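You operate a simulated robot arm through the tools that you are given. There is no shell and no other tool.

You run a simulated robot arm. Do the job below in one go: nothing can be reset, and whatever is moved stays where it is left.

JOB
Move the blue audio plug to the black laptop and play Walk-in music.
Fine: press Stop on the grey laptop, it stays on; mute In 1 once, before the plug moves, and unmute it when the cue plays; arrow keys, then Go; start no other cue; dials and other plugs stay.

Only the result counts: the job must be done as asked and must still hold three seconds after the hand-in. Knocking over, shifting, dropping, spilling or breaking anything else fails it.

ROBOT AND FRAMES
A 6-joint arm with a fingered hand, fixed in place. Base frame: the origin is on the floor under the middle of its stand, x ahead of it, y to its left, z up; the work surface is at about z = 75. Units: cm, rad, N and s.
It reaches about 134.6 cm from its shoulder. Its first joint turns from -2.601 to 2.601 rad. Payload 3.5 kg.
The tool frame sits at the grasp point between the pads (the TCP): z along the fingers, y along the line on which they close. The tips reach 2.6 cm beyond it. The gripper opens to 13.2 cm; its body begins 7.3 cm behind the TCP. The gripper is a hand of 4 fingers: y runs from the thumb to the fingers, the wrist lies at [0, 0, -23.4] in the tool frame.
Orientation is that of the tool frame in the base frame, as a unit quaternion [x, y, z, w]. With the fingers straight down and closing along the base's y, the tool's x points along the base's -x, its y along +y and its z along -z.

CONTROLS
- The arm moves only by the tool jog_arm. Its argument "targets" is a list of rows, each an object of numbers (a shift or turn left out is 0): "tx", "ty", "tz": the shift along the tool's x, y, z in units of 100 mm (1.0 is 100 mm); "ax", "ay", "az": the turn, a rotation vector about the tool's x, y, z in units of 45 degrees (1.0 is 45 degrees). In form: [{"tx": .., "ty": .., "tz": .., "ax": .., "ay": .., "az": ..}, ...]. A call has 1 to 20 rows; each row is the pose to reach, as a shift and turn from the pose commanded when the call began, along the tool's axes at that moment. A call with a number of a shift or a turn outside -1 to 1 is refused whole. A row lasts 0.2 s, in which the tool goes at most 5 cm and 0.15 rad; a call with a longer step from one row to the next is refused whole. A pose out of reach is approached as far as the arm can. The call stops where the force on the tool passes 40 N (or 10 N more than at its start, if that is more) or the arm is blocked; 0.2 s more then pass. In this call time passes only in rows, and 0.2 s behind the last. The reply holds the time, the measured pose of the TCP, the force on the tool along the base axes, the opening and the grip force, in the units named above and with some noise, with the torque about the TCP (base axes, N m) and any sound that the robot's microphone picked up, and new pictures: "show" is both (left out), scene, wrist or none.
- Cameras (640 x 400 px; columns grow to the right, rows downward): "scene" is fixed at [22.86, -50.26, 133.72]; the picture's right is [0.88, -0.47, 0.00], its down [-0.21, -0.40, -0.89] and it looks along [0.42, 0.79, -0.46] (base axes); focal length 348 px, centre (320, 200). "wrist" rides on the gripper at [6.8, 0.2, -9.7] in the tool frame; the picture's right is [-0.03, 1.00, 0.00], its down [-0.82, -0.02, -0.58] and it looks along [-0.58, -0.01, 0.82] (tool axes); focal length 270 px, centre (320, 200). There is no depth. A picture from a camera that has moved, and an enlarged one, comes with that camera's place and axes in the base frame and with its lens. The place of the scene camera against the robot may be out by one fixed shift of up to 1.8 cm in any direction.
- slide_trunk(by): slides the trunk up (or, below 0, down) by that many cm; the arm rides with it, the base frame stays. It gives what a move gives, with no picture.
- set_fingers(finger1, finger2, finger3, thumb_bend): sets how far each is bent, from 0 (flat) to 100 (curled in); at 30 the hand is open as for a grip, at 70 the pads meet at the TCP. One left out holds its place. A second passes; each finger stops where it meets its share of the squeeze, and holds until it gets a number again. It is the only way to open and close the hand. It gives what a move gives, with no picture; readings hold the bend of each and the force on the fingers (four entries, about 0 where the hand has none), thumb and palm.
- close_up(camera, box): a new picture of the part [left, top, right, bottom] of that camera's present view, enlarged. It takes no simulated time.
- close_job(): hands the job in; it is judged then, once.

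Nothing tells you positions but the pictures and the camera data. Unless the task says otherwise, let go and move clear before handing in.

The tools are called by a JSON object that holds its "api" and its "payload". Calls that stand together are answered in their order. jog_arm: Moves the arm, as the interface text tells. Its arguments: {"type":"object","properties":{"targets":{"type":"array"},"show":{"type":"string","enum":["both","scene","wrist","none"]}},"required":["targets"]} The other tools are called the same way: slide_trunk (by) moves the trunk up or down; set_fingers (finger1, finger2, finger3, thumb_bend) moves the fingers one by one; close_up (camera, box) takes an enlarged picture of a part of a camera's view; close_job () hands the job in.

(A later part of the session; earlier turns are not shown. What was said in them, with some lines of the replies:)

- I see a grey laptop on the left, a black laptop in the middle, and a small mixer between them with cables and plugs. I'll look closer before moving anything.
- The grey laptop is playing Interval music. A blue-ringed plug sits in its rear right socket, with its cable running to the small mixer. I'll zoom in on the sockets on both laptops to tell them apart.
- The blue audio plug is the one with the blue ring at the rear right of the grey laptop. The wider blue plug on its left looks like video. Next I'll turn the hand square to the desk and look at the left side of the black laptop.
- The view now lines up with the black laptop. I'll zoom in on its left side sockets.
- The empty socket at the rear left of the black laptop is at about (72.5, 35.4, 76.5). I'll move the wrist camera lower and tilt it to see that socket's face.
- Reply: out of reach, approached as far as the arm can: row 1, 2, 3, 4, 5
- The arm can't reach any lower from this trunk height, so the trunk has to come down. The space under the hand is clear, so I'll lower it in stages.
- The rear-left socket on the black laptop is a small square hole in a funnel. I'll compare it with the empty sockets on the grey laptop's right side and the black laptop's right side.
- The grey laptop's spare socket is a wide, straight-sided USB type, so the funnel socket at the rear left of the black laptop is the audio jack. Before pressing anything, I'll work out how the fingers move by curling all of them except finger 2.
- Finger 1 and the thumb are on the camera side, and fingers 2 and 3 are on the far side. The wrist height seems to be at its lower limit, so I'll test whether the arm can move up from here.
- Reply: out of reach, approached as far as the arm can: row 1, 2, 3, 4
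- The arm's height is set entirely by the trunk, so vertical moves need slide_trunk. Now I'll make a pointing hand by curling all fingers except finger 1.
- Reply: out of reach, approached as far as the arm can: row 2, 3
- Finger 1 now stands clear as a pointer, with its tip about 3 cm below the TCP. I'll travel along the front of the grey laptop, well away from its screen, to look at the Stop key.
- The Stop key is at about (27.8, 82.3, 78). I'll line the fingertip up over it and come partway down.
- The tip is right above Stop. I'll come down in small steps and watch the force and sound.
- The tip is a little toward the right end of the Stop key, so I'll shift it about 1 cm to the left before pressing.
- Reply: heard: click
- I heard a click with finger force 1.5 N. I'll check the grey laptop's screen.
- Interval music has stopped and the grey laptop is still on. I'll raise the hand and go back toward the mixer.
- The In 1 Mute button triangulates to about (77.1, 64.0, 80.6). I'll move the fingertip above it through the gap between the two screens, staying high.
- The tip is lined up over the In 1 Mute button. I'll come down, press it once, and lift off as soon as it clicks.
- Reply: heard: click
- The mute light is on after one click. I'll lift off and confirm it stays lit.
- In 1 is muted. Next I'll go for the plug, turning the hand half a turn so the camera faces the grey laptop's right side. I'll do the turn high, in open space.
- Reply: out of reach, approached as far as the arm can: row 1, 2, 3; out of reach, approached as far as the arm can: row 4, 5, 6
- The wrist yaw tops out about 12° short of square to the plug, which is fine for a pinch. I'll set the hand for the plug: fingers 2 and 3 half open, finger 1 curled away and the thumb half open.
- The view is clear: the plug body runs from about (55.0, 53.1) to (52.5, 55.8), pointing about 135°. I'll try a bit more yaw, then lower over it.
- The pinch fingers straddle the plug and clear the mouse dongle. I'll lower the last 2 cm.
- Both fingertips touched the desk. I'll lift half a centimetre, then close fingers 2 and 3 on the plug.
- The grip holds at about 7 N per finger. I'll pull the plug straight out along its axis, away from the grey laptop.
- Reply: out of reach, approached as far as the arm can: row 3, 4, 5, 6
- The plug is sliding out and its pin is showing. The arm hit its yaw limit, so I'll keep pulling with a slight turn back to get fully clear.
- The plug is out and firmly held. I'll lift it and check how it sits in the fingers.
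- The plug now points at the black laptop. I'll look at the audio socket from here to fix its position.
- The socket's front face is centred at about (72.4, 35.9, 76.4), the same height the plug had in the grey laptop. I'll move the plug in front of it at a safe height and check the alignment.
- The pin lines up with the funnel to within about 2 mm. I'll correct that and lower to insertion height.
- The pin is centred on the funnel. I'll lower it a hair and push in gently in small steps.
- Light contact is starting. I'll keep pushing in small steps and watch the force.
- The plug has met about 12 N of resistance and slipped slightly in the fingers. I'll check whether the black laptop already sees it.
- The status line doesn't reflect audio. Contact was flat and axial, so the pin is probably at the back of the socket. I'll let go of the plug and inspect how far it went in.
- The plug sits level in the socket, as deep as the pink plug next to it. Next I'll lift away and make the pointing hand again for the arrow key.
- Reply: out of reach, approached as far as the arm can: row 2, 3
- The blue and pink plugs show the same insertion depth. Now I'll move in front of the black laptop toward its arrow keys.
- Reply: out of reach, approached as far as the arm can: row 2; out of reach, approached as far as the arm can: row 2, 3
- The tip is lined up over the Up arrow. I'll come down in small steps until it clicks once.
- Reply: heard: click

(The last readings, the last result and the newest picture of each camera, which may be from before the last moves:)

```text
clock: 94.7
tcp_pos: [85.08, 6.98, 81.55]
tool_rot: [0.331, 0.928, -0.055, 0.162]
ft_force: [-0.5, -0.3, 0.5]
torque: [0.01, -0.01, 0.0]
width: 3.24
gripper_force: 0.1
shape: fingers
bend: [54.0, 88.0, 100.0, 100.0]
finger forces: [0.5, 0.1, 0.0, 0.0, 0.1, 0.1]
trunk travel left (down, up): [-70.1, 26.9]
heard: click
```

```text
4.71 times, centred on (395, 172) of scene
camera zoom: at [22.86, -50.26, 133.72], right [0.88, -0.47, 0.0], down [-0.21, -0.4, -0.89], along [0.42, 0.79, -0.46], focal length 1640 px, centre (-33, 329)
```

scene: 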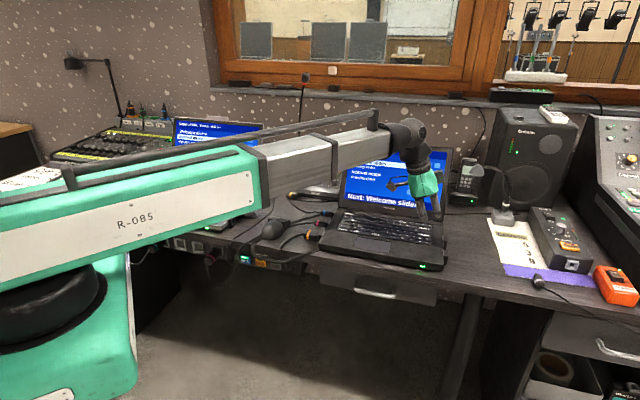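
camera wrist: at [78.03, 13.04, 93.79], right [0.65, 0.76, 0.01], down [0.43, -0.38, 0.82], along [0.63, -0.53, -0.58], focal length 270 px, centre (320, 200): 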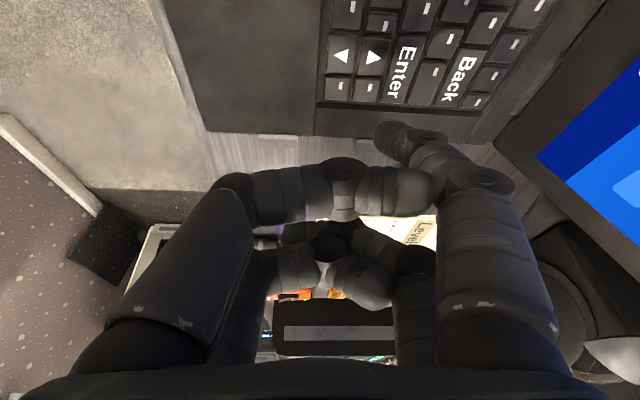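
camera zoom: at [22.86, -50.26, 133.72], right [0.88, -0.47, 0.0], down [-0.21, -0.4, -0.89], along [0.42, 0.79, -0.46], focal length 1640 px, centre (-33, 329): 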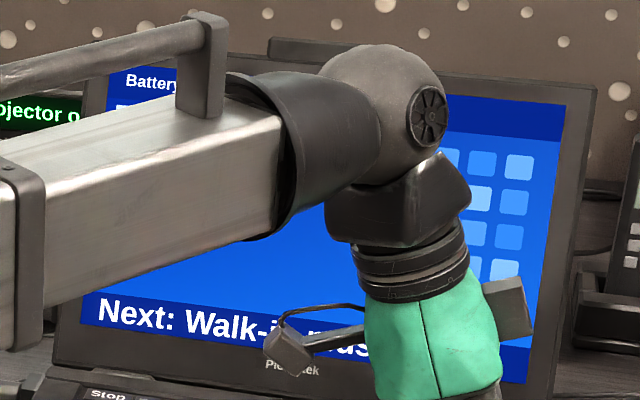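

Walk-in music is now selected. I'll lift and move along to the Go key.

{"api": "slide_trunk", "payload": {"by": 6}}

{"api": "jog_arm", "payload": {"targets": [{"tx": 0.4, "ty": -0.02, "tz": -0.146}, {"tx": 0.8, "ty": -0.04, "tz": -0.291}, {"tx": 1.0, "ty": -0.07, "tz": -0.364}], "show": "both"}}

{"api": "close_up", "payload": {"camera": "wrist", "box": [260, 0, 500, 180]}}

{"api": "close_up", "payload": {"camera": "scene", "box": [335, 130, 455, 250]}}

```text
clock: 95.7
tcp_pos: [85.14, 6.96, 87.52]
tool_rot: [0.33, 0.929, -0.055, 0.161]
ft_force: [-0.6, 0.9, 0.2]
torque: [-0.01, -0.01, 0.02]
width: 3.23
gripper_force: 0.1
shape: fingers
bend: [54.0, 88.0, 100.0, 100.0]
finger forces: [0.0, 0.1, 0.0, 0.1, 0.0, 0.0]
trunk travel left (down, up): [-76.1, 20.9]
```

```text
clock: 96.5
tcp_pos: [76.24, 13.13, 87.54]
tool_rot: [0.331, 0.928, -0.055, 0.162]
ft_force: [-0.4, 0.6, -0.6]
torque: [-0.01, 0.03, 0.0]
width: 3.2
gripper_force: 0.0
shape: fingers
bend: [54.0, 88.0, 100.0, 100.0]
finger forces: [0.1, 0.0, 0.0, 0.1, 0.0, 0.0]
trunk travel left (down, up): [-76.1, 20.9]
camera wrist: at [68.97, 19.4, 94.49], right [0.65, 0.76, 0.01], down [0.43, -0.38, 0.82], along [0.63, -0.53, -0.57], focal length 270 px, centre (320, 200)
```

scene: 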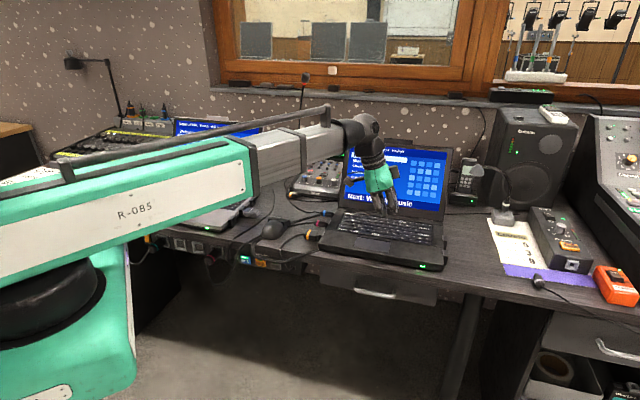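
wrist: 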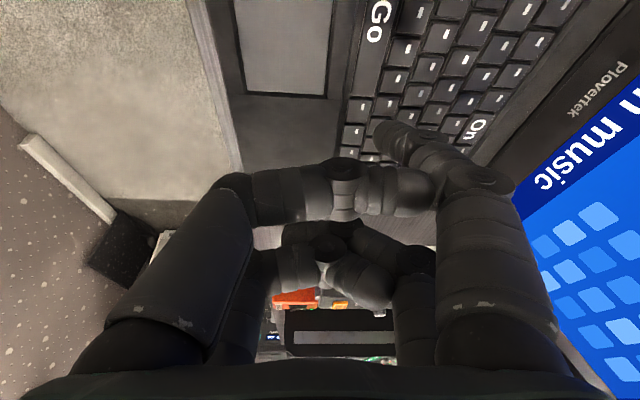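

```text
2.22 times, centred on (380, 90) of wrist
camera zoom: at [68.97, 19.4, 94.49], right [0.65, 0.76, 0.01], down [0.43, -0.38, 0.82], along [0.63, -0.53, -0.57], focal length 601 px, centre (187, 444)
```

zoom: 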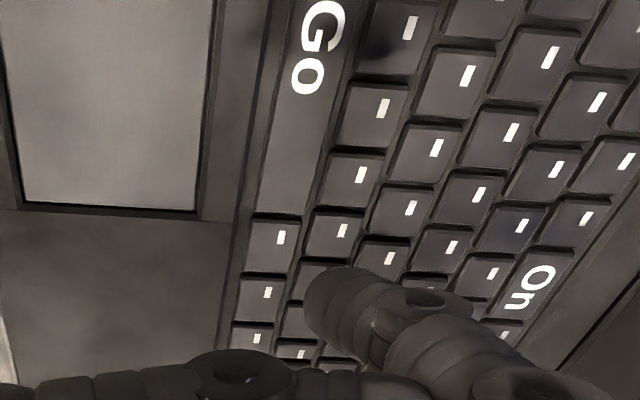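

```text
3.33 times, centred on (395, 190) of scene
camera zoom: at [22.86, -50.26, 133.72], right [0.88, -0.47, 0.0], down [-0.21, -0.4, -0.89], along [0.42, 0.79, -0.46], focal length 1162 px, centre (70, 233)
```

zoom: 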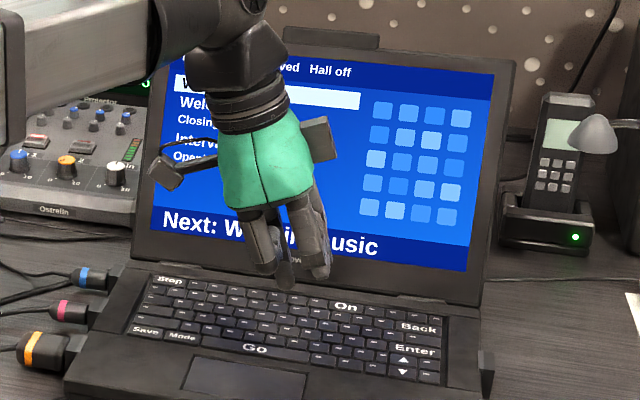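

{"api": "jog_arm", "payload": {"targets": [{"tx": 0.157, "ty": 0.042, "tz": -0.057}], "show": "none"}}

{"api": "slide_trunk", "payload": {"by": -4.7}}

{"api": "close_up", "payload": {"camera": "wrist", "box": [300, 50, 500, 200]}}

{"api": "close_up", "payload": {"camera": "scene", "box": [360, 180, 440, 250]}}

```text
clock: 96.9
tcp_pos: [75.45, 14.55, 87.53]
tool_rot: [0.331, 0.928, -0.055, 0.162]
ft_force: [-0.6, -0.3, 0.3]
torque: [0.0, 0.04, 0.02]
width: 3.23
gripper_force: 0.0
shape: fingers
bend: [54.0, 88.0, 100.0, 100.0]
finger forces: [0.0, 0.0, 0.1, 0.0, 0.0, 0.0]
trunk travel left (down, up): [-76.1, 20.9]
```

```text
clock: 97.8
tcp_pos: [75.49, 14.69, 82.91]
tool_rot: [0.331, 0.928, -0.054, 0.161]
ft_force: [0.4, 0.6, 0.4]
torque: [0.0, 0.0, -0.03]
width: 3.22
gripper_force: 0.0
shape: fingers
bend: [54.0, 88.0, 100.0, 100.0]
finger forces: [0.0, 0.0, 0.0, 0.0, 0.0, 0.0]
trunk travel left (down, up): [-71.4, 25.6]
```

```text
2.67 times, centred on (400, 125) of wrist
camera zoom: at [68.06, 20.79, 89.78], right [0.65, 0.76, 0.01], down [0.43, -0.38, 0.82], along [0.63, -0.53, -0.58], focal length 721 px, centre (107, 400)
```

zoom: 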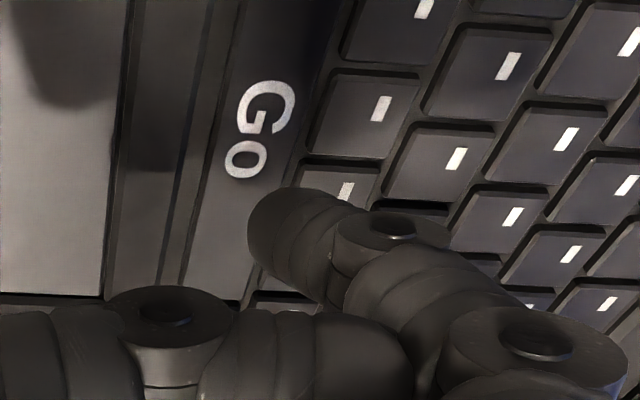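

```text
5.71 times, centred on (400, 215) of scene
camera zoom: at [22.86, -50.26, 133.72], right [0.88, -0.47, 0.0], down [-0.21, -0.4, -0.89], along [0.42, 0.79, -0.46], focal length 1992 px, centre (-137, 114)
```

zoom: 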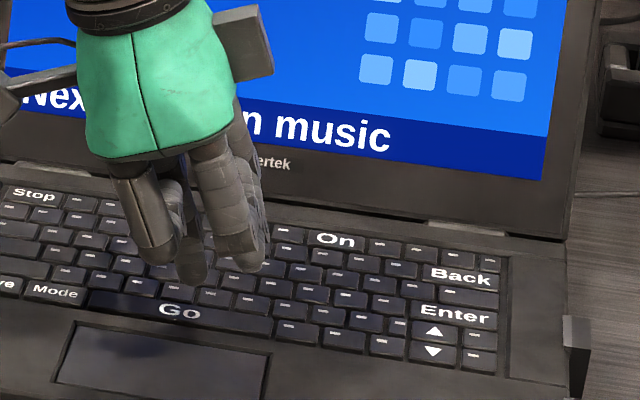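

I'll shift slightly so the tip lands mid-key, then press Go.

{"api": "jog_arm", "payload": {"targets": [{"tx": 0.05, "ty": -0.035, "tz": -0.018}], "show": "none"}}

{"api": "slide_trunk", "payload": {"by": -0.8}}

{"api": "close_up", "payload": {"camera": "wrist", "box": [300, 50, 500, 200]}}

{"api": "close_up", "payload": {"camera": "scene", "box": [360, 190, 420, 240]}}

```text
clock: 98.2
tcp_pos: [74.69, 14.78, 82.93]
tool_rot: [0.331, 0.928, -0.054, 0.161]
ft_force: [0.4, 0.1, 0.5]
torque: [-0.05, 0.05, 0.0]
width: 3.24
gripper_force: 0.0
shape: fingers
bend: [54.0, 88.0, 100.0, 100.0]
finger forces: [0.1, 0.1, 0.1, 0.0, 0.1, 0.0]
trunk travel left (down, up): [-71.4, 25.6]
```

```text
clock: 98.7
tcp_pos: [74.83, 14.65, 82.08]
tool_rot: [0.331, 0.928, -0.055, 0.161]
ft_force: [-1.2, -0.3, -0.2]
torque: [-0.02, 0.01, -0.01]
width: 3.25
gripper_force: 0.1
shape: fingers
bend: [54.0, 88.0, 100.0, 100.0]
finger forces: [0.0, 0.0, 0.1, 0.0, 0.1, 0.1]
trunk travel left (down, up): [-70.6, 26.4]
```

```text
2.67 times, centred on (400, 125) of wrist
camera zoom: at [67.41, 20.88, 88.98], right [0.65, 0.76, 0.01], down [0.43, -0.38, 0.82], along [0.63, -0.53, -0.58], focal length 721 px, centre (107, 400)
```

zoom: 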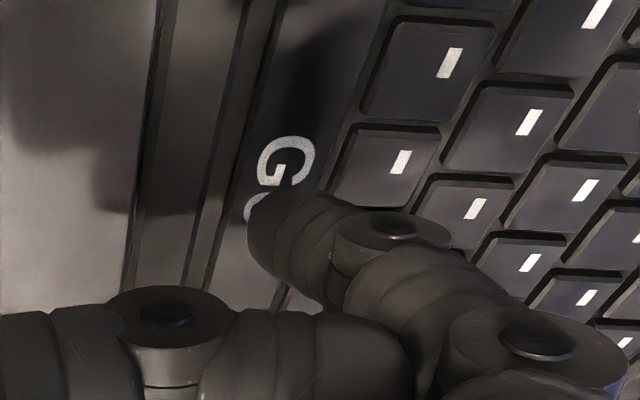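

```text
8.00 times, centred on (390, 215) of scene
camera zoom: at [22.86, -50.26, 133.72], right [0.88, -0.47, 0.0], down [-0.21, -0.4, -0.89], along [0.42, 0.79, -0.46], focal length 2788 px, centre (-240, 80)
```

zoom: 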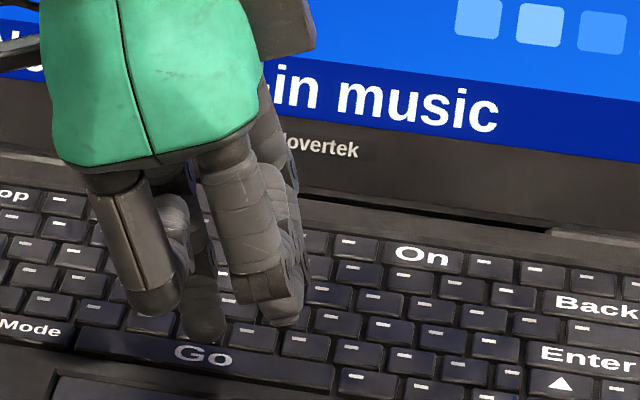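

{"api": "slide_trunk", "payload": {"by": -0.4}}

{"api": "close_up", "payload": {"camera": "scene", "box": [335, 130, 455, 250]}}

```text
clock: 99.3
tcp_pos: [74.88, 14.55, 81.63]
tool_rot: [0.331, 0.928, -0.056, 0.161]
ft_force: [0.3, -0.4, 0.1]
torque: [-0.02, -0.03, -0.01]
width: 3.21
gripper_force: 0.2
shape: fingers
bend: [54.0, 88.0, 100.0, 100.0]
finger forces: [0.0, 0.0, 0.0, 0.1, 0.0, 0.1]
trunk travel left (down, up): [-70.2, 26.8]
```

```text
3.33 times, centred on (395, 190) of scene
camera zoom: at [22.86, -50.26, 133.72], right [0.88, -0.47, 0.0], down [-0.21, -0.4, -0.89], along [0.42, 0.79, -0.46], focal length 1162 px, centre (70, 233)
```

zoom: 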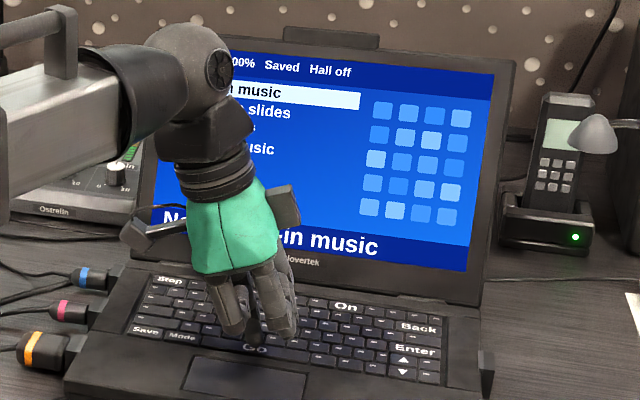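

{"api": "slide_trunk", "payload": {"by": -0.2}}

```text
clock: 99.8
tcp_pos: [74.68, 14.73, 81.48]
tool_rot: [0.331, 0.928, -0.055, 0.161]
ft_force: [0.1, -0.6, 1.1]
torque: [0.02, -0.03, 0.04]
width: 3.25
gripper_force: 0.9
shape: fingers
bend: [54.0, 88.0, 100.0, 100.0]
finger forces: [1.1, 0.0, 0.0, 0.0, 0.1, 0.0]
trunk travel left (down, up): [-70.0, 27.0]
heard: click
```

A click. I'll lift and check that Walk-in music is playing.

{"api": "slide_trunk", "payload": {"by": 6}}

{"api": "close_up", "payload": {"camera": "scene", "box": [335, 130, 455, 250]}}

{"api": "close_up", "payload": {"camera": "wrist", "box": [300, 0, 640, 200]}}

```text
clock: 100.8
tcp_pos: [74.69, 14.76, 87.4]
tool_rot: [0.331, 0.928, -0.055, 0.161]
ft_force: [0.6, -0.7, 0.1]
torque: [0.03, 0.0, 0.03]
width: 3.21
gripper_force: 0.0
shape: fingers
bend: [54.0, 88.0, 100.0, 100.0]
finger forces: [0.1, 0.1, 0.0, 0.0, 0.1, 0.0]
trunk travel left (down, up): [-76.0, 21.0]
```

```text
3.33 times, centred on (395, 190) of scene
camera zoom: at [22.86, -50.26, 133.72], right [0.88, -0.47, 0.0], down [-0.21, -0.4, -0.89], along [0.42, 0.79, -0.46], focal length 1162 px, centre (70, 233)
```

zoom: 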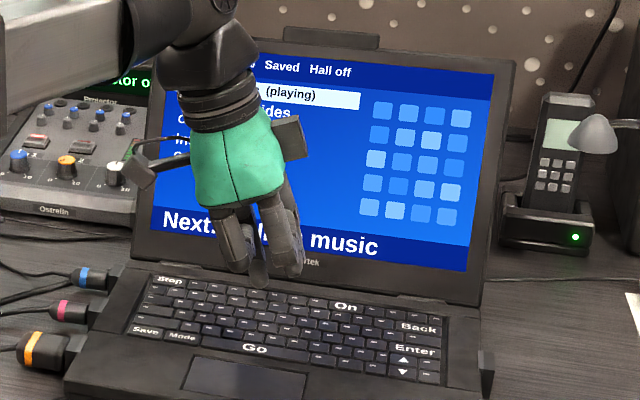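

```text
1.88 times, centred on (470, 100) of wrist
camera zoom: at [67.41, 20.88, 94.38], right [0.65, 0.76, 0.01], down [0.43, -0.38, 0.82], along [0.63, -0.53, -0.58], focal length 509 px, centre (38, 388)
```

zoom: 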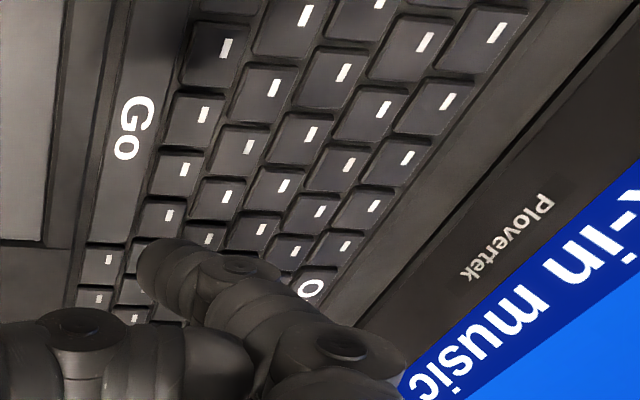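

Walk-in music is playing on the black laptop. Now I'll go back to the mixer, along the front and up through the gap, to unmute In 1.

{"api": "slide_trunk", "payload": {"by": 11}}

{"api": "jog_arm", "payload": {"targets": [{"tx": 0.4, "tz": -0.146}, {"tx": 0.8, "tz": -0.291}, {"tx": 1.0, "tz": -0.364}], "show": "none"}}

{"api": "jog_arm", "payload": {"targets": [{"tx": 0.4, "tz": -0.146}, {"tx": 0.8, "tz": -0.291}, {"tx": 1.0, "tz": -0.364}], "show": "none"}}

{"api": "jog_arm", "payload": {"targets": [{"tx": 0.3, "ty": 0.2, "tz": -0.11}, {"tx": 0.6, "ty": 0.5, "tz": -0.219}, {"tx": 0.6, "ty": 0.9, "tz": -0.219}], "show": "both"}}

{"api": "close_up", "payload": {"camera": "scene", "box": [280, 130, 370, 220]}}

```text
clock: 102.2
tcp_pos: [74.77, 14.79, 98.39]
tool_rot: [0.331, 0.928, -0.055, 0.161]
ft_force: [0.3, 0.4, 0.1]
torque: [-0.04, -0.02, -0.05]
width: 3.26
gripper_force: 0.1
shape: fingers
bend: [54.0, 88.0, 100.0, 100.0]
finger forces: [0.0, 0.0, 0.0, 0.1, 0.0, 0.1]
trunk travel left (down, up): [-87.0, 10.0]
```

```text
clock: 103.0
tcp_pos: [66.72, 21.37, 98.47]
tool_rot: [0.331, 0.928, -0.055, 0.161]
ft_force: [-0.3, 1.0, 0.3]
torque: [0.01, 0.01, 0.02]
width: 3.23
gripper_force: 0.1
shape: fingers
bend: [54.0, 88.0, 100.0, 100.0]
finger forces: [0.1, 0.0, 0.1, 0.0, 0.1, 0.0]
trunk travel left (down, up): [-87.0, 10.0]
```

```text
clock: 103.8
tcp_pos: [58.31, 28.24, 98.48]
tool_rot: [0.331, 0.928, -0.055, 0.161]
ft_force: [-0.7, 0.8, 0.1]
torque: [-0.04, -0.03, 0.05]
width: 3.24
gripper_force: 0.1
shape: fingers
bend: [54.0, 88.0, 100.0, 100.0]
finger forces: [0.0, 0.0, 0.0, 0.0, 0.1, 0.1]
trunk travel left (down, up): [-87.0, 10.0]
```

```text
clock: 104.6
tcp_pos: [58.9, 39.28, 98.44]
tool_rot: [0.331, 0.928, -0.055, 0.161]
ft_force: [-0.4, 0.0, 0.7]
torque: [0.0, 0.01, -0.03]
width: 3.22
gripper_force: 0.0
shape: fingers
bend: [54.0, 88.0, 100.0, 100.0]
finger forces: [0.1, 0.0, 0.0, 0.0, 0.0, 0.0]
trunk travel left (down, up): [-87.0, 10.0]
camera wrist: at [51.57, 45.53, 105.38], right [0.65, 0.76, 0.01], down [0.43, -0.38, 0.82], along [0.63, -0.53, -0.58], focal length 270 px, centre (320, 200)
```

scene: 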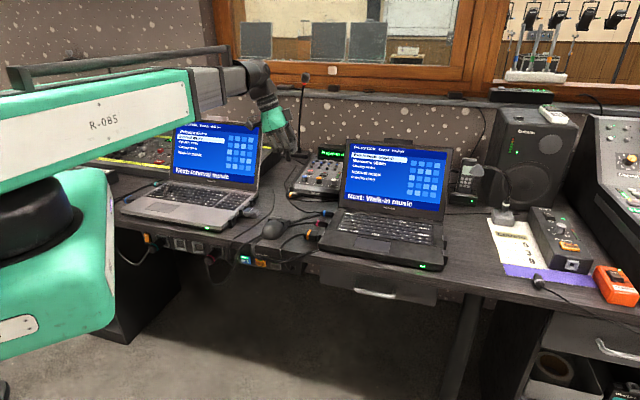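
wrist: 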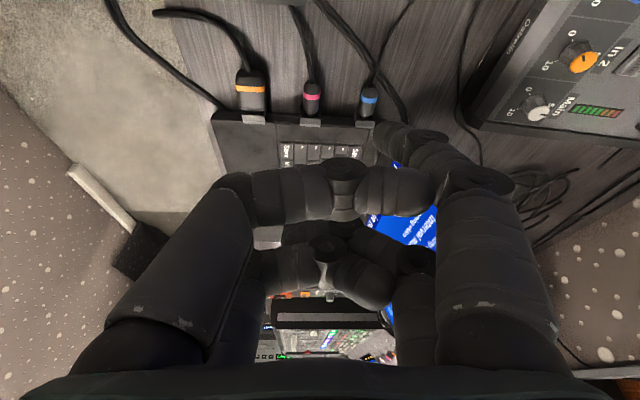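

```text
4.44 times, centred on (325, 175) of scene
camera zoom: at [22.86, -50.26, 133.72], right [0.88, -0.47, 0.0], down [-0.21, -0.4, -0.89], along [0.42, 0.79, -0.46], focal length 1549 px, centre (298, 311)
```

zoom: 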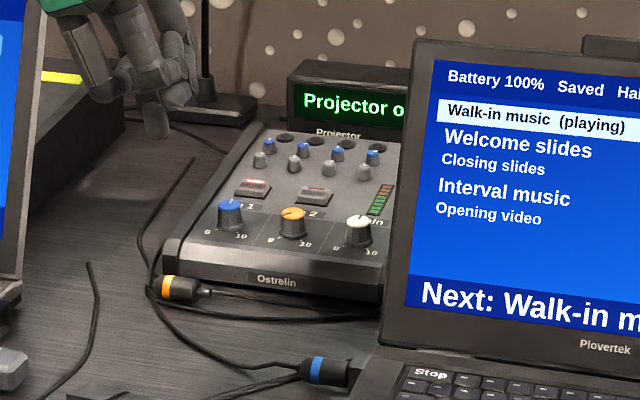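

{"api": "jog_arm", "payload": {"targets": [{"ty": 0.4}, {"ty": 0.8}, {"ty": 1.0}], "show": "none"}}

{"api": "jog_arm", "payload": {"targets": [{"ty": 0.4}, {"ty": 0.8}, {"ty": 1.0}], "show": "none"}}

{"api": "jog_arm", "payload": {"targets": [{"ty": 0.3, "tx": 0.01, "tz": -0.004}, {"ty": 0.6, "tx": 0.02, "tz": -0.007}, {"ty": 0.85, "tx": 0.025, "tz": -0.009}], "show": "wrist"}}

{"api": "close_up", "payload": {"camera": "wrist", "box": [300, 0, 540, 150]}}

```text
clock: 105.4
tcp_pos: [65.47, 47.16, 98.39]
tool_rot: [0.331, 0.928, -0.055, 0.162]
ft_force: [0.0, -0.4, 0.7]
torque: [0.0, 0.02, 0.0]
width: 3.23
gripper_force: 0.0
shape: fingers
bend: [54.0, 88.0, 100.0, 100.0]
finger forces: [0.0, 0.1, 0.1, 0.1, 0.0, 0.0]
trunk travel left (down, up): [-87.0, 10.0]
```

```text
clock: 106.2
tcp_pos: [71.73, 54.67, 98.44]
tool_rot: [0.332, 0.928, -0.055, 0.16]
ft_force: [-0.8, 0.7, 0.4]
torque: [0.01, 0.0, 0.0]
width: 3.2
gripper_force: 0.2
shape: fingers
bend: [54.0, 88.0, 100.0, 100.0]
finger forces: [0.1, 0.0, 0.0, 0.0, 0.1, 0.1]
out of reach, approached as far as the arm can: row 1, 2, 3
trunk travel left (down, up): [-87.0, 10.0]
```

```text
clock: 107.0
tcp_pos: [76.65, 61.55, 98.42]
tool_rot: [0.331, 0.928, -0.055, 0.161]
ft_force: [-0.1, 0.3, 0.4]
torque: [0.0, -0.04, 0.02]
width: 3.22
gripper_force: 0.1
shape: fingers
bend: [54.0, 88.0, 100.0, 100.0]
finger forces: [0.0, 0.1, 0.0, 0.0, 0.1, 0.1]
trunk travel left (down, up): [-87.0, 10.0]
camera wrist: at [69.35, 67.84, 105.38], right [0.65, 0.76, 0.01], down [0.43, -0.38, 0.82], along [0.63, -0.53, -0.58], focal length 270 px, centre (320, 200)
```

wrist: 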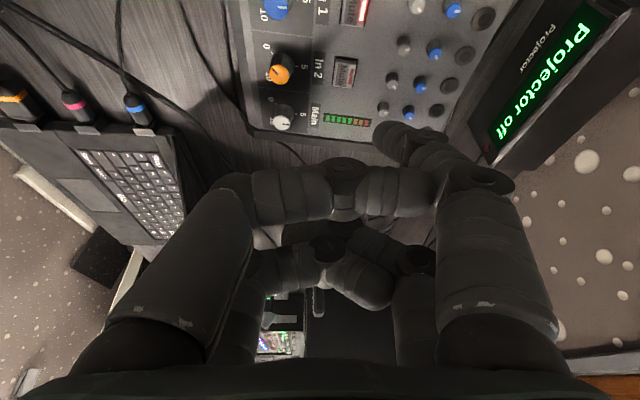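

```text
2.67 times, centred on (420, 75) of wrist
camera zoom: at [69.35, 67.84, 105.38], right [0.65, 0.76, 0.01], down [0.43, -0.38, 0.82], along [0.63, -0.53, -0.58], focal length 721 px, centre (53, 533)
```

zoom: 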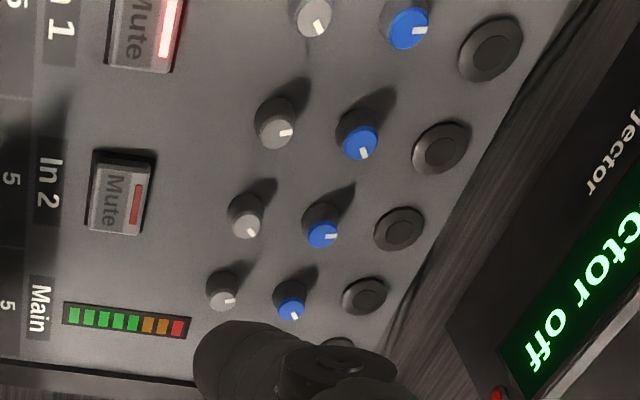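

{"api": "slide_trunk", "payload": {"by": -11.5}}

{"api": "close_up", "payload": {"camera": "wrist", "box": [280, 40, 480, 190]}}

{"api": "close_up", "payload": {"camera": "scene", "box": [290, 130, 350, 190]}}

```text
clock: 108.5
tcp_pos: [76.6, 61.6, 86.91]
tool_rot: [0.331, 0.928, -0.054, 0.161]
ft_force: [0.6, -0.9, -0.4]
torque: [-0.03, -0.01, -0.02]
width: 3.21
gripper_force: 0.0
shape: fingers
bend: [54.0, 88.0, 100.0, 100.0]
finger forces: [0.0, 0.0, 0.0, 0.0, 0.0, 0.0]
trunk travel left (down, up): [-75.5, 21.5]
```

```text
2.67 times, centred on (380, 115) of wrist
camera zoom: at [69.33, 67.78, 93.89], right [0.65, 0.76, 0.01], down [0.43, -0.38, 0.82], along [0.63, -0.53, -0.58], focal length 721 px, centre (160, 427)
```

zoom: 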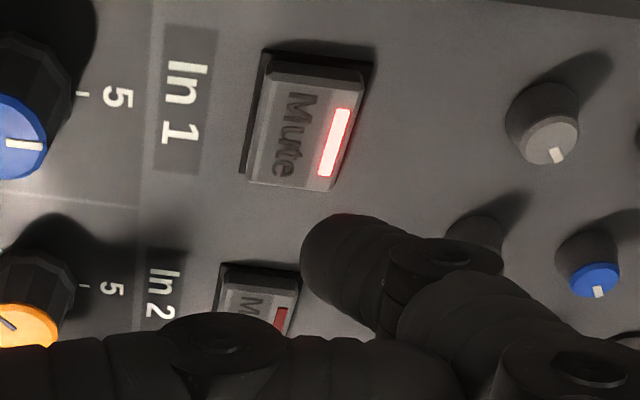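

```text
6.67 times, centred on (320, 160) of scene
camera zoom: at [22.86, -50.26, 133.72], right [0.88, -0.47, 0.0], down [-0.21, -0.4, -0.89], along [0.42, 0.79, -0.46], focal length 2324 px, centre (320, 467)
```

zoom: 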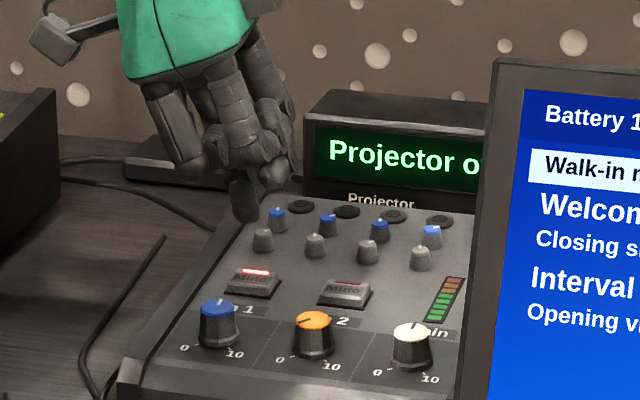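

{"api": "slide_trunk", "payload": {"by": -2.4}}

{"api": "close_up", "payload": {"camera": "wrist", "box": [280, 40, 480, 190]}}

{"api": "slide_trunk", "payload": {"by": -0.25}}

```text
clock: 109.2
tcp_pos: [76.67, 61.53, 84.45]
tool_rot: [0.331, 0.928, -0.054, 0.162]
ft_force: [0.0, -0.7, 0.1]
torque: [-0.04, -0.02, 0.01]
width: 3.24
gripper_force: 0.1
shape: fingers
bend: [54.0, 88.0, 100.0, 100.0]
finger forces: [0.0, 0.0, 0.1, 0.0, 0.0, 0.1]
trunk travel left (down, up): [-73.1, 23.9]
```

```text
2.67 times, centred on (380, 115) of wrist
camera zoom: at [69.33, 67.78, 91.49], right [0.65, 0.76, 0.01], down [0.43, -0.38, 0.82], along [0.63, -0.53, -0.58], focal length 721 px, centre (160, 427)
```

zoom: 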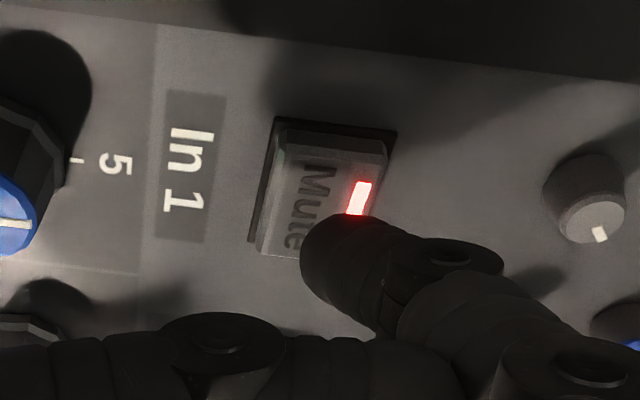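

```text
clock: 109.7
tcp_pos: [76.73, 61.61, 84.29]
tool_rot: [0.33, 0.928, -0.054, 0.161]
ft_force: [0.7, -0.8, -0.9]
torque: [-0.02, -0.01, -0.01]
width: 3.23
gripper_force: 0.1
shape: fingers
bend: [54.0, 88.0, 100.0, 100.0]
finger forces: [0.1, 0.0, 0.0, 0.0, 0.0, 0.0]
trunk travel left (down, up): [-72.8, 24.2]
```

{"api": "slide_trunk", "payload": {"by": -0.25}}

{"api": "close_up", "payload": {"camera": "wrist", "box": [280, 40, 480, 190]}}

```text
clock: 110.2
tcp_pos: [76.8, 61.53, 83.96]
tool_rot: [0.331, 0.928, -0.055, 0.161]
ft_force: [1.0, 0.2, -0.2]
torque: [0.02, 0.01, 0.02]
width: 3.27
gripper_force: 0.0
shape: fingers
bend: [54.0, 88.0, 100.0, 100.0]
finger forces: [0.1, 0.2, 0.0, 0.0, 0.0, 0.0]
trunk travel left (down, up): [-72.6, 24.4]
```

```text
2.67 times, centred on (380, 115) of wrist
camera zoom: at [69.33, 67.79, 90.99], right [0.65, 0.76, 0.01], down [0.43, -0.38, 0.82], along [0.63, -0.53, -0.58], focal length 721 px, centre (160, 427)
```

zoom: 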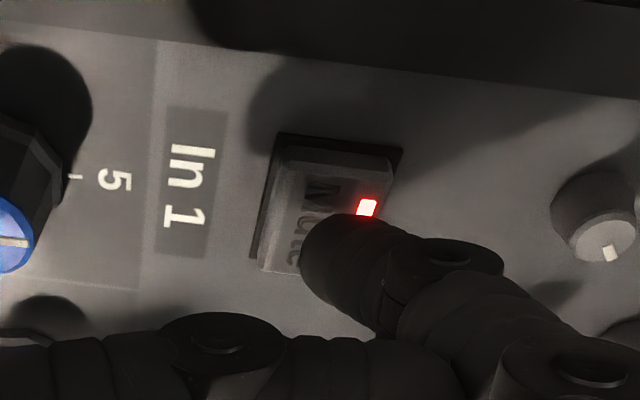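

{"api": "slide_trunk", "payload": {"by": -0.2}}

```text
clock: 110.7
tcp_pos: [76.68, 61.61, 83.89]
tool_rot: [0.331, 0.928, -0.055, 0.161]
ft_force: [-0.7, 0.7, 0.1]
torque: [-0.01, -0.02, 0.01]
width: 3.24
gripper_force: 0.2
shape: fingers
bend: [54.0, 88.0, 100.0, 100.0]
finger forces: [0.4, 0.1, 0.0, 0.0, 0.1, 0.0]
trunk travel left (down, up): [-72.4, 24.6]
```

{"api": "slide_trunk", "payload": {"by": -0.15}}

```text
clock: 111.2
tcp_pos: [76.7, 61.56, 83.69]
tool_rot: [0.331, 0.928, -0.055, 0.161]
ft_force: [-0.5, -0.8, 1.8]
torque: [0.08, -0.04, 0.01]
width: 3.2
gripper_force: 1.4
shape: fingers
bend: [54.0, 88.0, 100.0, 100.0]
finger forces: [1.8, 0.1, 0.1, 0.0, 0.0, 0.1]
trunk travel left (down, up): [-72.2, 24.8]
heard: click
```

A single click. I'll lift and check that the In 1 mute light is off.

{"api": "slide_trunk", "payload": {"by": 3}}

{"api": "close_up", "payload": {"camera": "wrist", "box": [280, 40, 480, 190]}}

{"api": "close_up", "payload": {"camera": "scene", "box": [280, 130, 370, 220]}}

```text
clock: 112.0
tcp_pos: [76.84, 61.53, 86.74]
tool_rot: [0.33, 0.929, -0.054, 0.162]
ft_force: [0.4, -0.3, 0.4]
torque: [0.0, -0.01, 0.0]
width: 3.25
gripper_force: 0.0
shape: fingers
bend: [55.0, 88.0, 100.0, 100.0]
finger forces: [0.1, 0.0, 0.0, 0.1, 0.0, 0.1]
trunk travel left (down, up): [-75.2, 21.8]
```

```text
2.67 times, centred on (380, 115) of wrist
camera zoom: at [69.34, 67.8, 93.63], right [0.65, 0.76, 0.01], down [0.43, -0.38, 0.82], along [0.63, -0.53, -0.58], focal length 721 px, centre (160, 427)
```

zoom: 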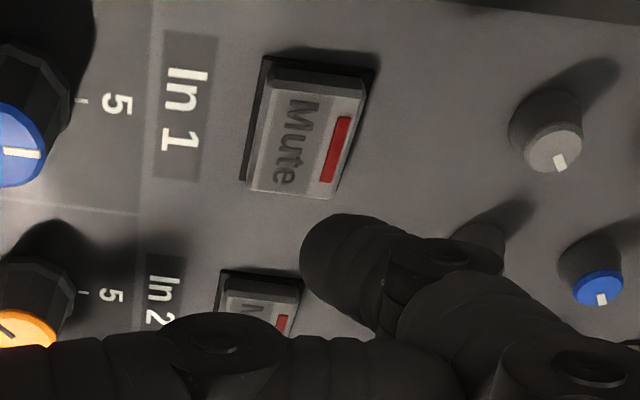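

```text
4.44 times, centred on (325, 175) of scene
camera zoom: at [22.86, -50.26, 133.72], right [0.88, -0.47, 0.0], down [-0.21, -0.4, -0.89], along [0.42, 0.79, -0.46], focal length 1549 px, centre (298, 311)
```

zoom: 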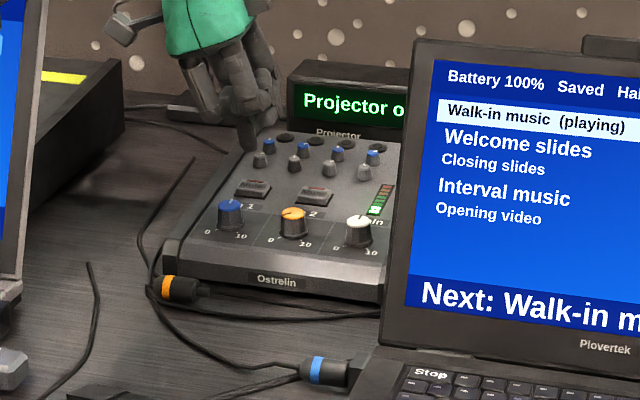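

In 1 is unmuted and the Main meter shows level again, so the music is reaching the mixer through the moved plug. I'll lift clear and check everything once more.

{"api": "slide_trunk", "payload": {"by": 12}}

{"api": "jog_arm", "payload": {"targets": [{"ty": -0.4}, {"ty": -0.8}, {"ty": -1.0}], "show": "none"}}

{"api": "jog_arm", "payload": {"targets": [{"ty": -0.4}, {"ty": -0.8}, {"ty": -1.0}], "show": "none"}}

{"api": "jog_arm", "payload": {"targets": [{"ty": -0.4}, {"ty": -0.8}, {"ty": -0.9}], "show": "both"}}

{"api": "close_up", "payload": {"camera": "scene", "box": [270, 130, 390, 260]}}

{"api": "close_up", "payload": {"camera": "scene", "box": [100, 100, 290, 240]}}

{"api": "close_up", "payload": {"camera": "scene", "box": [335, 130, 455, 250]}}

```text
clock: 113.5
tcp_pos: [76.7, 61.64, 98.65]
tool_rot: [0.331, 0.928, -0.055, 0.161]
ft_force: [-0.3, 0.1, 0.8]
torque: [0.0, -0.02, 0.0]
width: 3.24
gripper_force: 0.1
shape: fingers
bend: [55.0, 88.0, 100.0, 100.0]
finger forces: [0.0, 0.0, 0.1, 0.0, 0.0, 0.0]
trunk travel left (down, up): [-87.2, 9.8]
```

```text
clock: 114.3
tcp_pos: [70.47, 53.77, 98.73]
tool_rot: [0.33, 0.928, -0.054, 0.161]
ft_force: [0.5, -0.5, 0.5]
torque: [-0.01, -0.04, -0.04]
width: 3.24
gripper_force: 0.1
shape: fingers
bend: [55.0, 88.0, 100.0, 100.0]
finger forces: [0.0, 0.1, 0.0, 0.1, 0.1, 0.0]
trunk travel left (down, up): [-87.2, 9.8]
```

```text
clock: 115.1
tcp_pos: [64.13, 45.76, 98.76]
tool_rot: [0.332, 0.928, -0.054, 0.16]
ft_force: [0.6, -0.5, -0.2]
torque: [-0.02, 0.0, 0.01]
width: 3.23
gripper_force: 0.0
shape: fingers
bend: [55.0, 88.0, 100.0, 100.0]
finger forces: [0.0, 0.1, 0.0, 0.0, 0.1, 0.1]
trunk travel left (down, up): [-87.2, 9.8]
```

```text
clock: 115.9
tcp_pos: [58.37, 38.85, 98.71]
tool_rot: [0.331, 0.928, -0.054, 0.16]
ft_force: [-1.3, 0.5, -0.2]
torque: [-0.03, -0.02, 0.0]
width: 3.21
gripper_force: 0.0
shape: fingers
bend: [55.0, 88.0, 100.0, 100.0]
finger forces: [0.0, 0.1, 0.1, 0.0, 0.0, 0.1]
trunk travel left (down, up): [-87.2, 9.8]
camera wrist: at [51.02, 45.17, 105.65], right [0.65, 0.76, 0.01], down [0.43, -0.38, 0.82], along [0.63, -0.53, -0.58], focal length 270 px, centre (320, 200)
```

scene: 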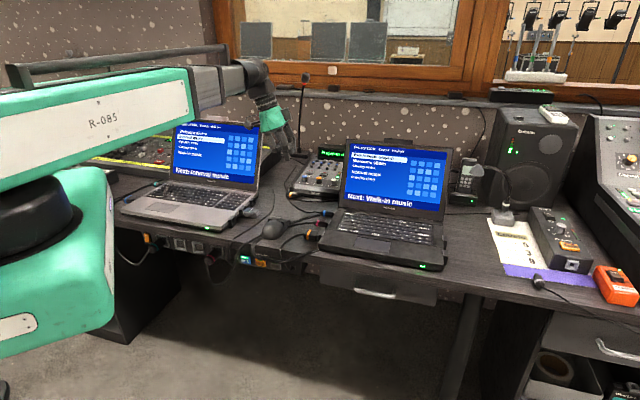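
wrist: 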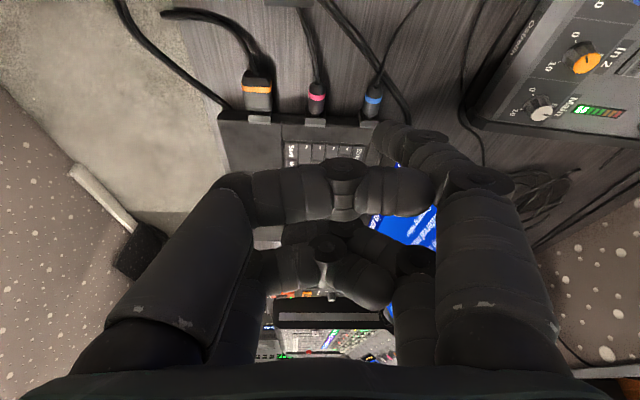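

```text
3.08 times, centred on (330, 195) of scene
camera zoom: at [22.86, -50.26, 133.72], right [0.88, -0.47, 0.0], down [-0.21, -0.4, -0.89], along [0.42, 0.79, -0.46], focal length 1072 px, centre (289, 215)
```

zoom: 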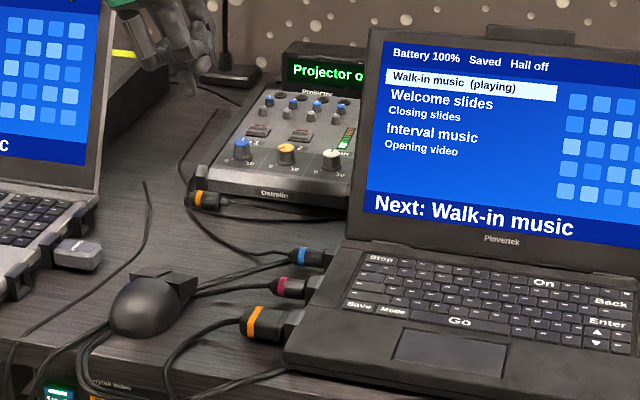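

```text
2.86 times, centred on (195, 170) of scene
camera zoom: at [22.86, -50.26, 133.72], right [0.88, -0.47, 0.0], down [-0.21, -0.4, -0.89], along [0.42, 0.79, -0.46], focal length 996 px, centre (677, 286)
```

zoom: 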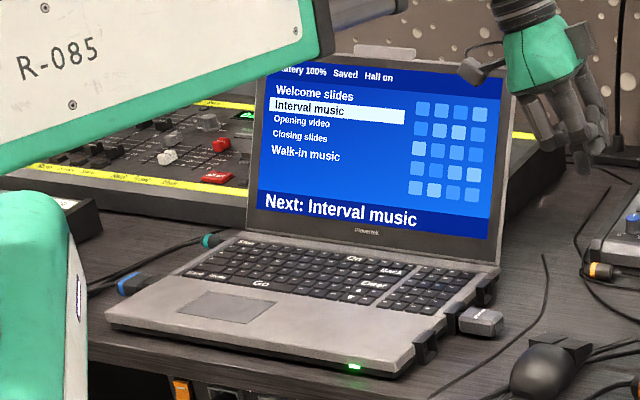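

```text
3.33 times, centred on (395, 190) of scene
camera zoom: at [22.86, -50.26, 133.72], right [0.88, -0.47, 0.0], down [-0.21, -0.4, -0.89], along [0.42, 0.79, -0.46], focal length 1162 px, centre (70, 233)
```

zoom: 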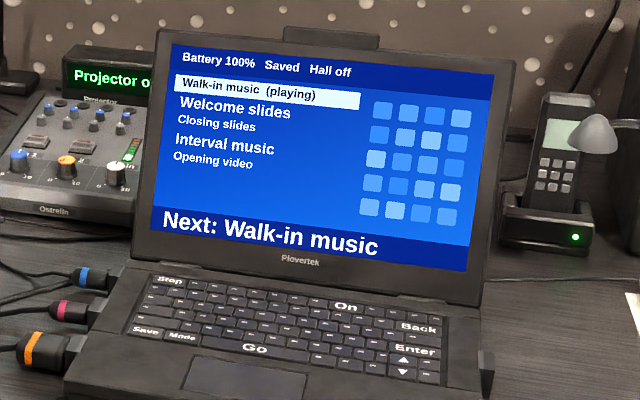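

Everything checks out. Walk-in music is playing on the black laptop with the blue plug in it, In 1 is unmuted with level on the meter, and the grey laptop is on but stopped. The dials and other plugs are where they were and the hand is clear, so I'm handing in.

{"api": "close_job", "payload": {}}

```text
The job is handed in.
```

The blue audio plug is now in the black laptop and Walk-in music is playing from it. The mixer's Main meter shows level with In 1 unmuted. The hand-in gave no result, so this is based on my last camera check.

- **Grey laptop:** I pressed Stop and Interval music stopped. The laptop is still on.
- **Mute:** I muted In 1 once before moving the plug and unmuted it once the cue was playing.
- **Plug:** It went into the rear-left socket, as deep as the pink plug beside it. I picked that socket by its shape and didn't get a look into the two on the laptop's right side.
- **Cue:** I pressed the Up arrow once, then Go. No other cue was started.
- **Everything else:** In the last check, the dials and other plugs looked unmoved and nothing had been knocked. The hand has let go and is clear.
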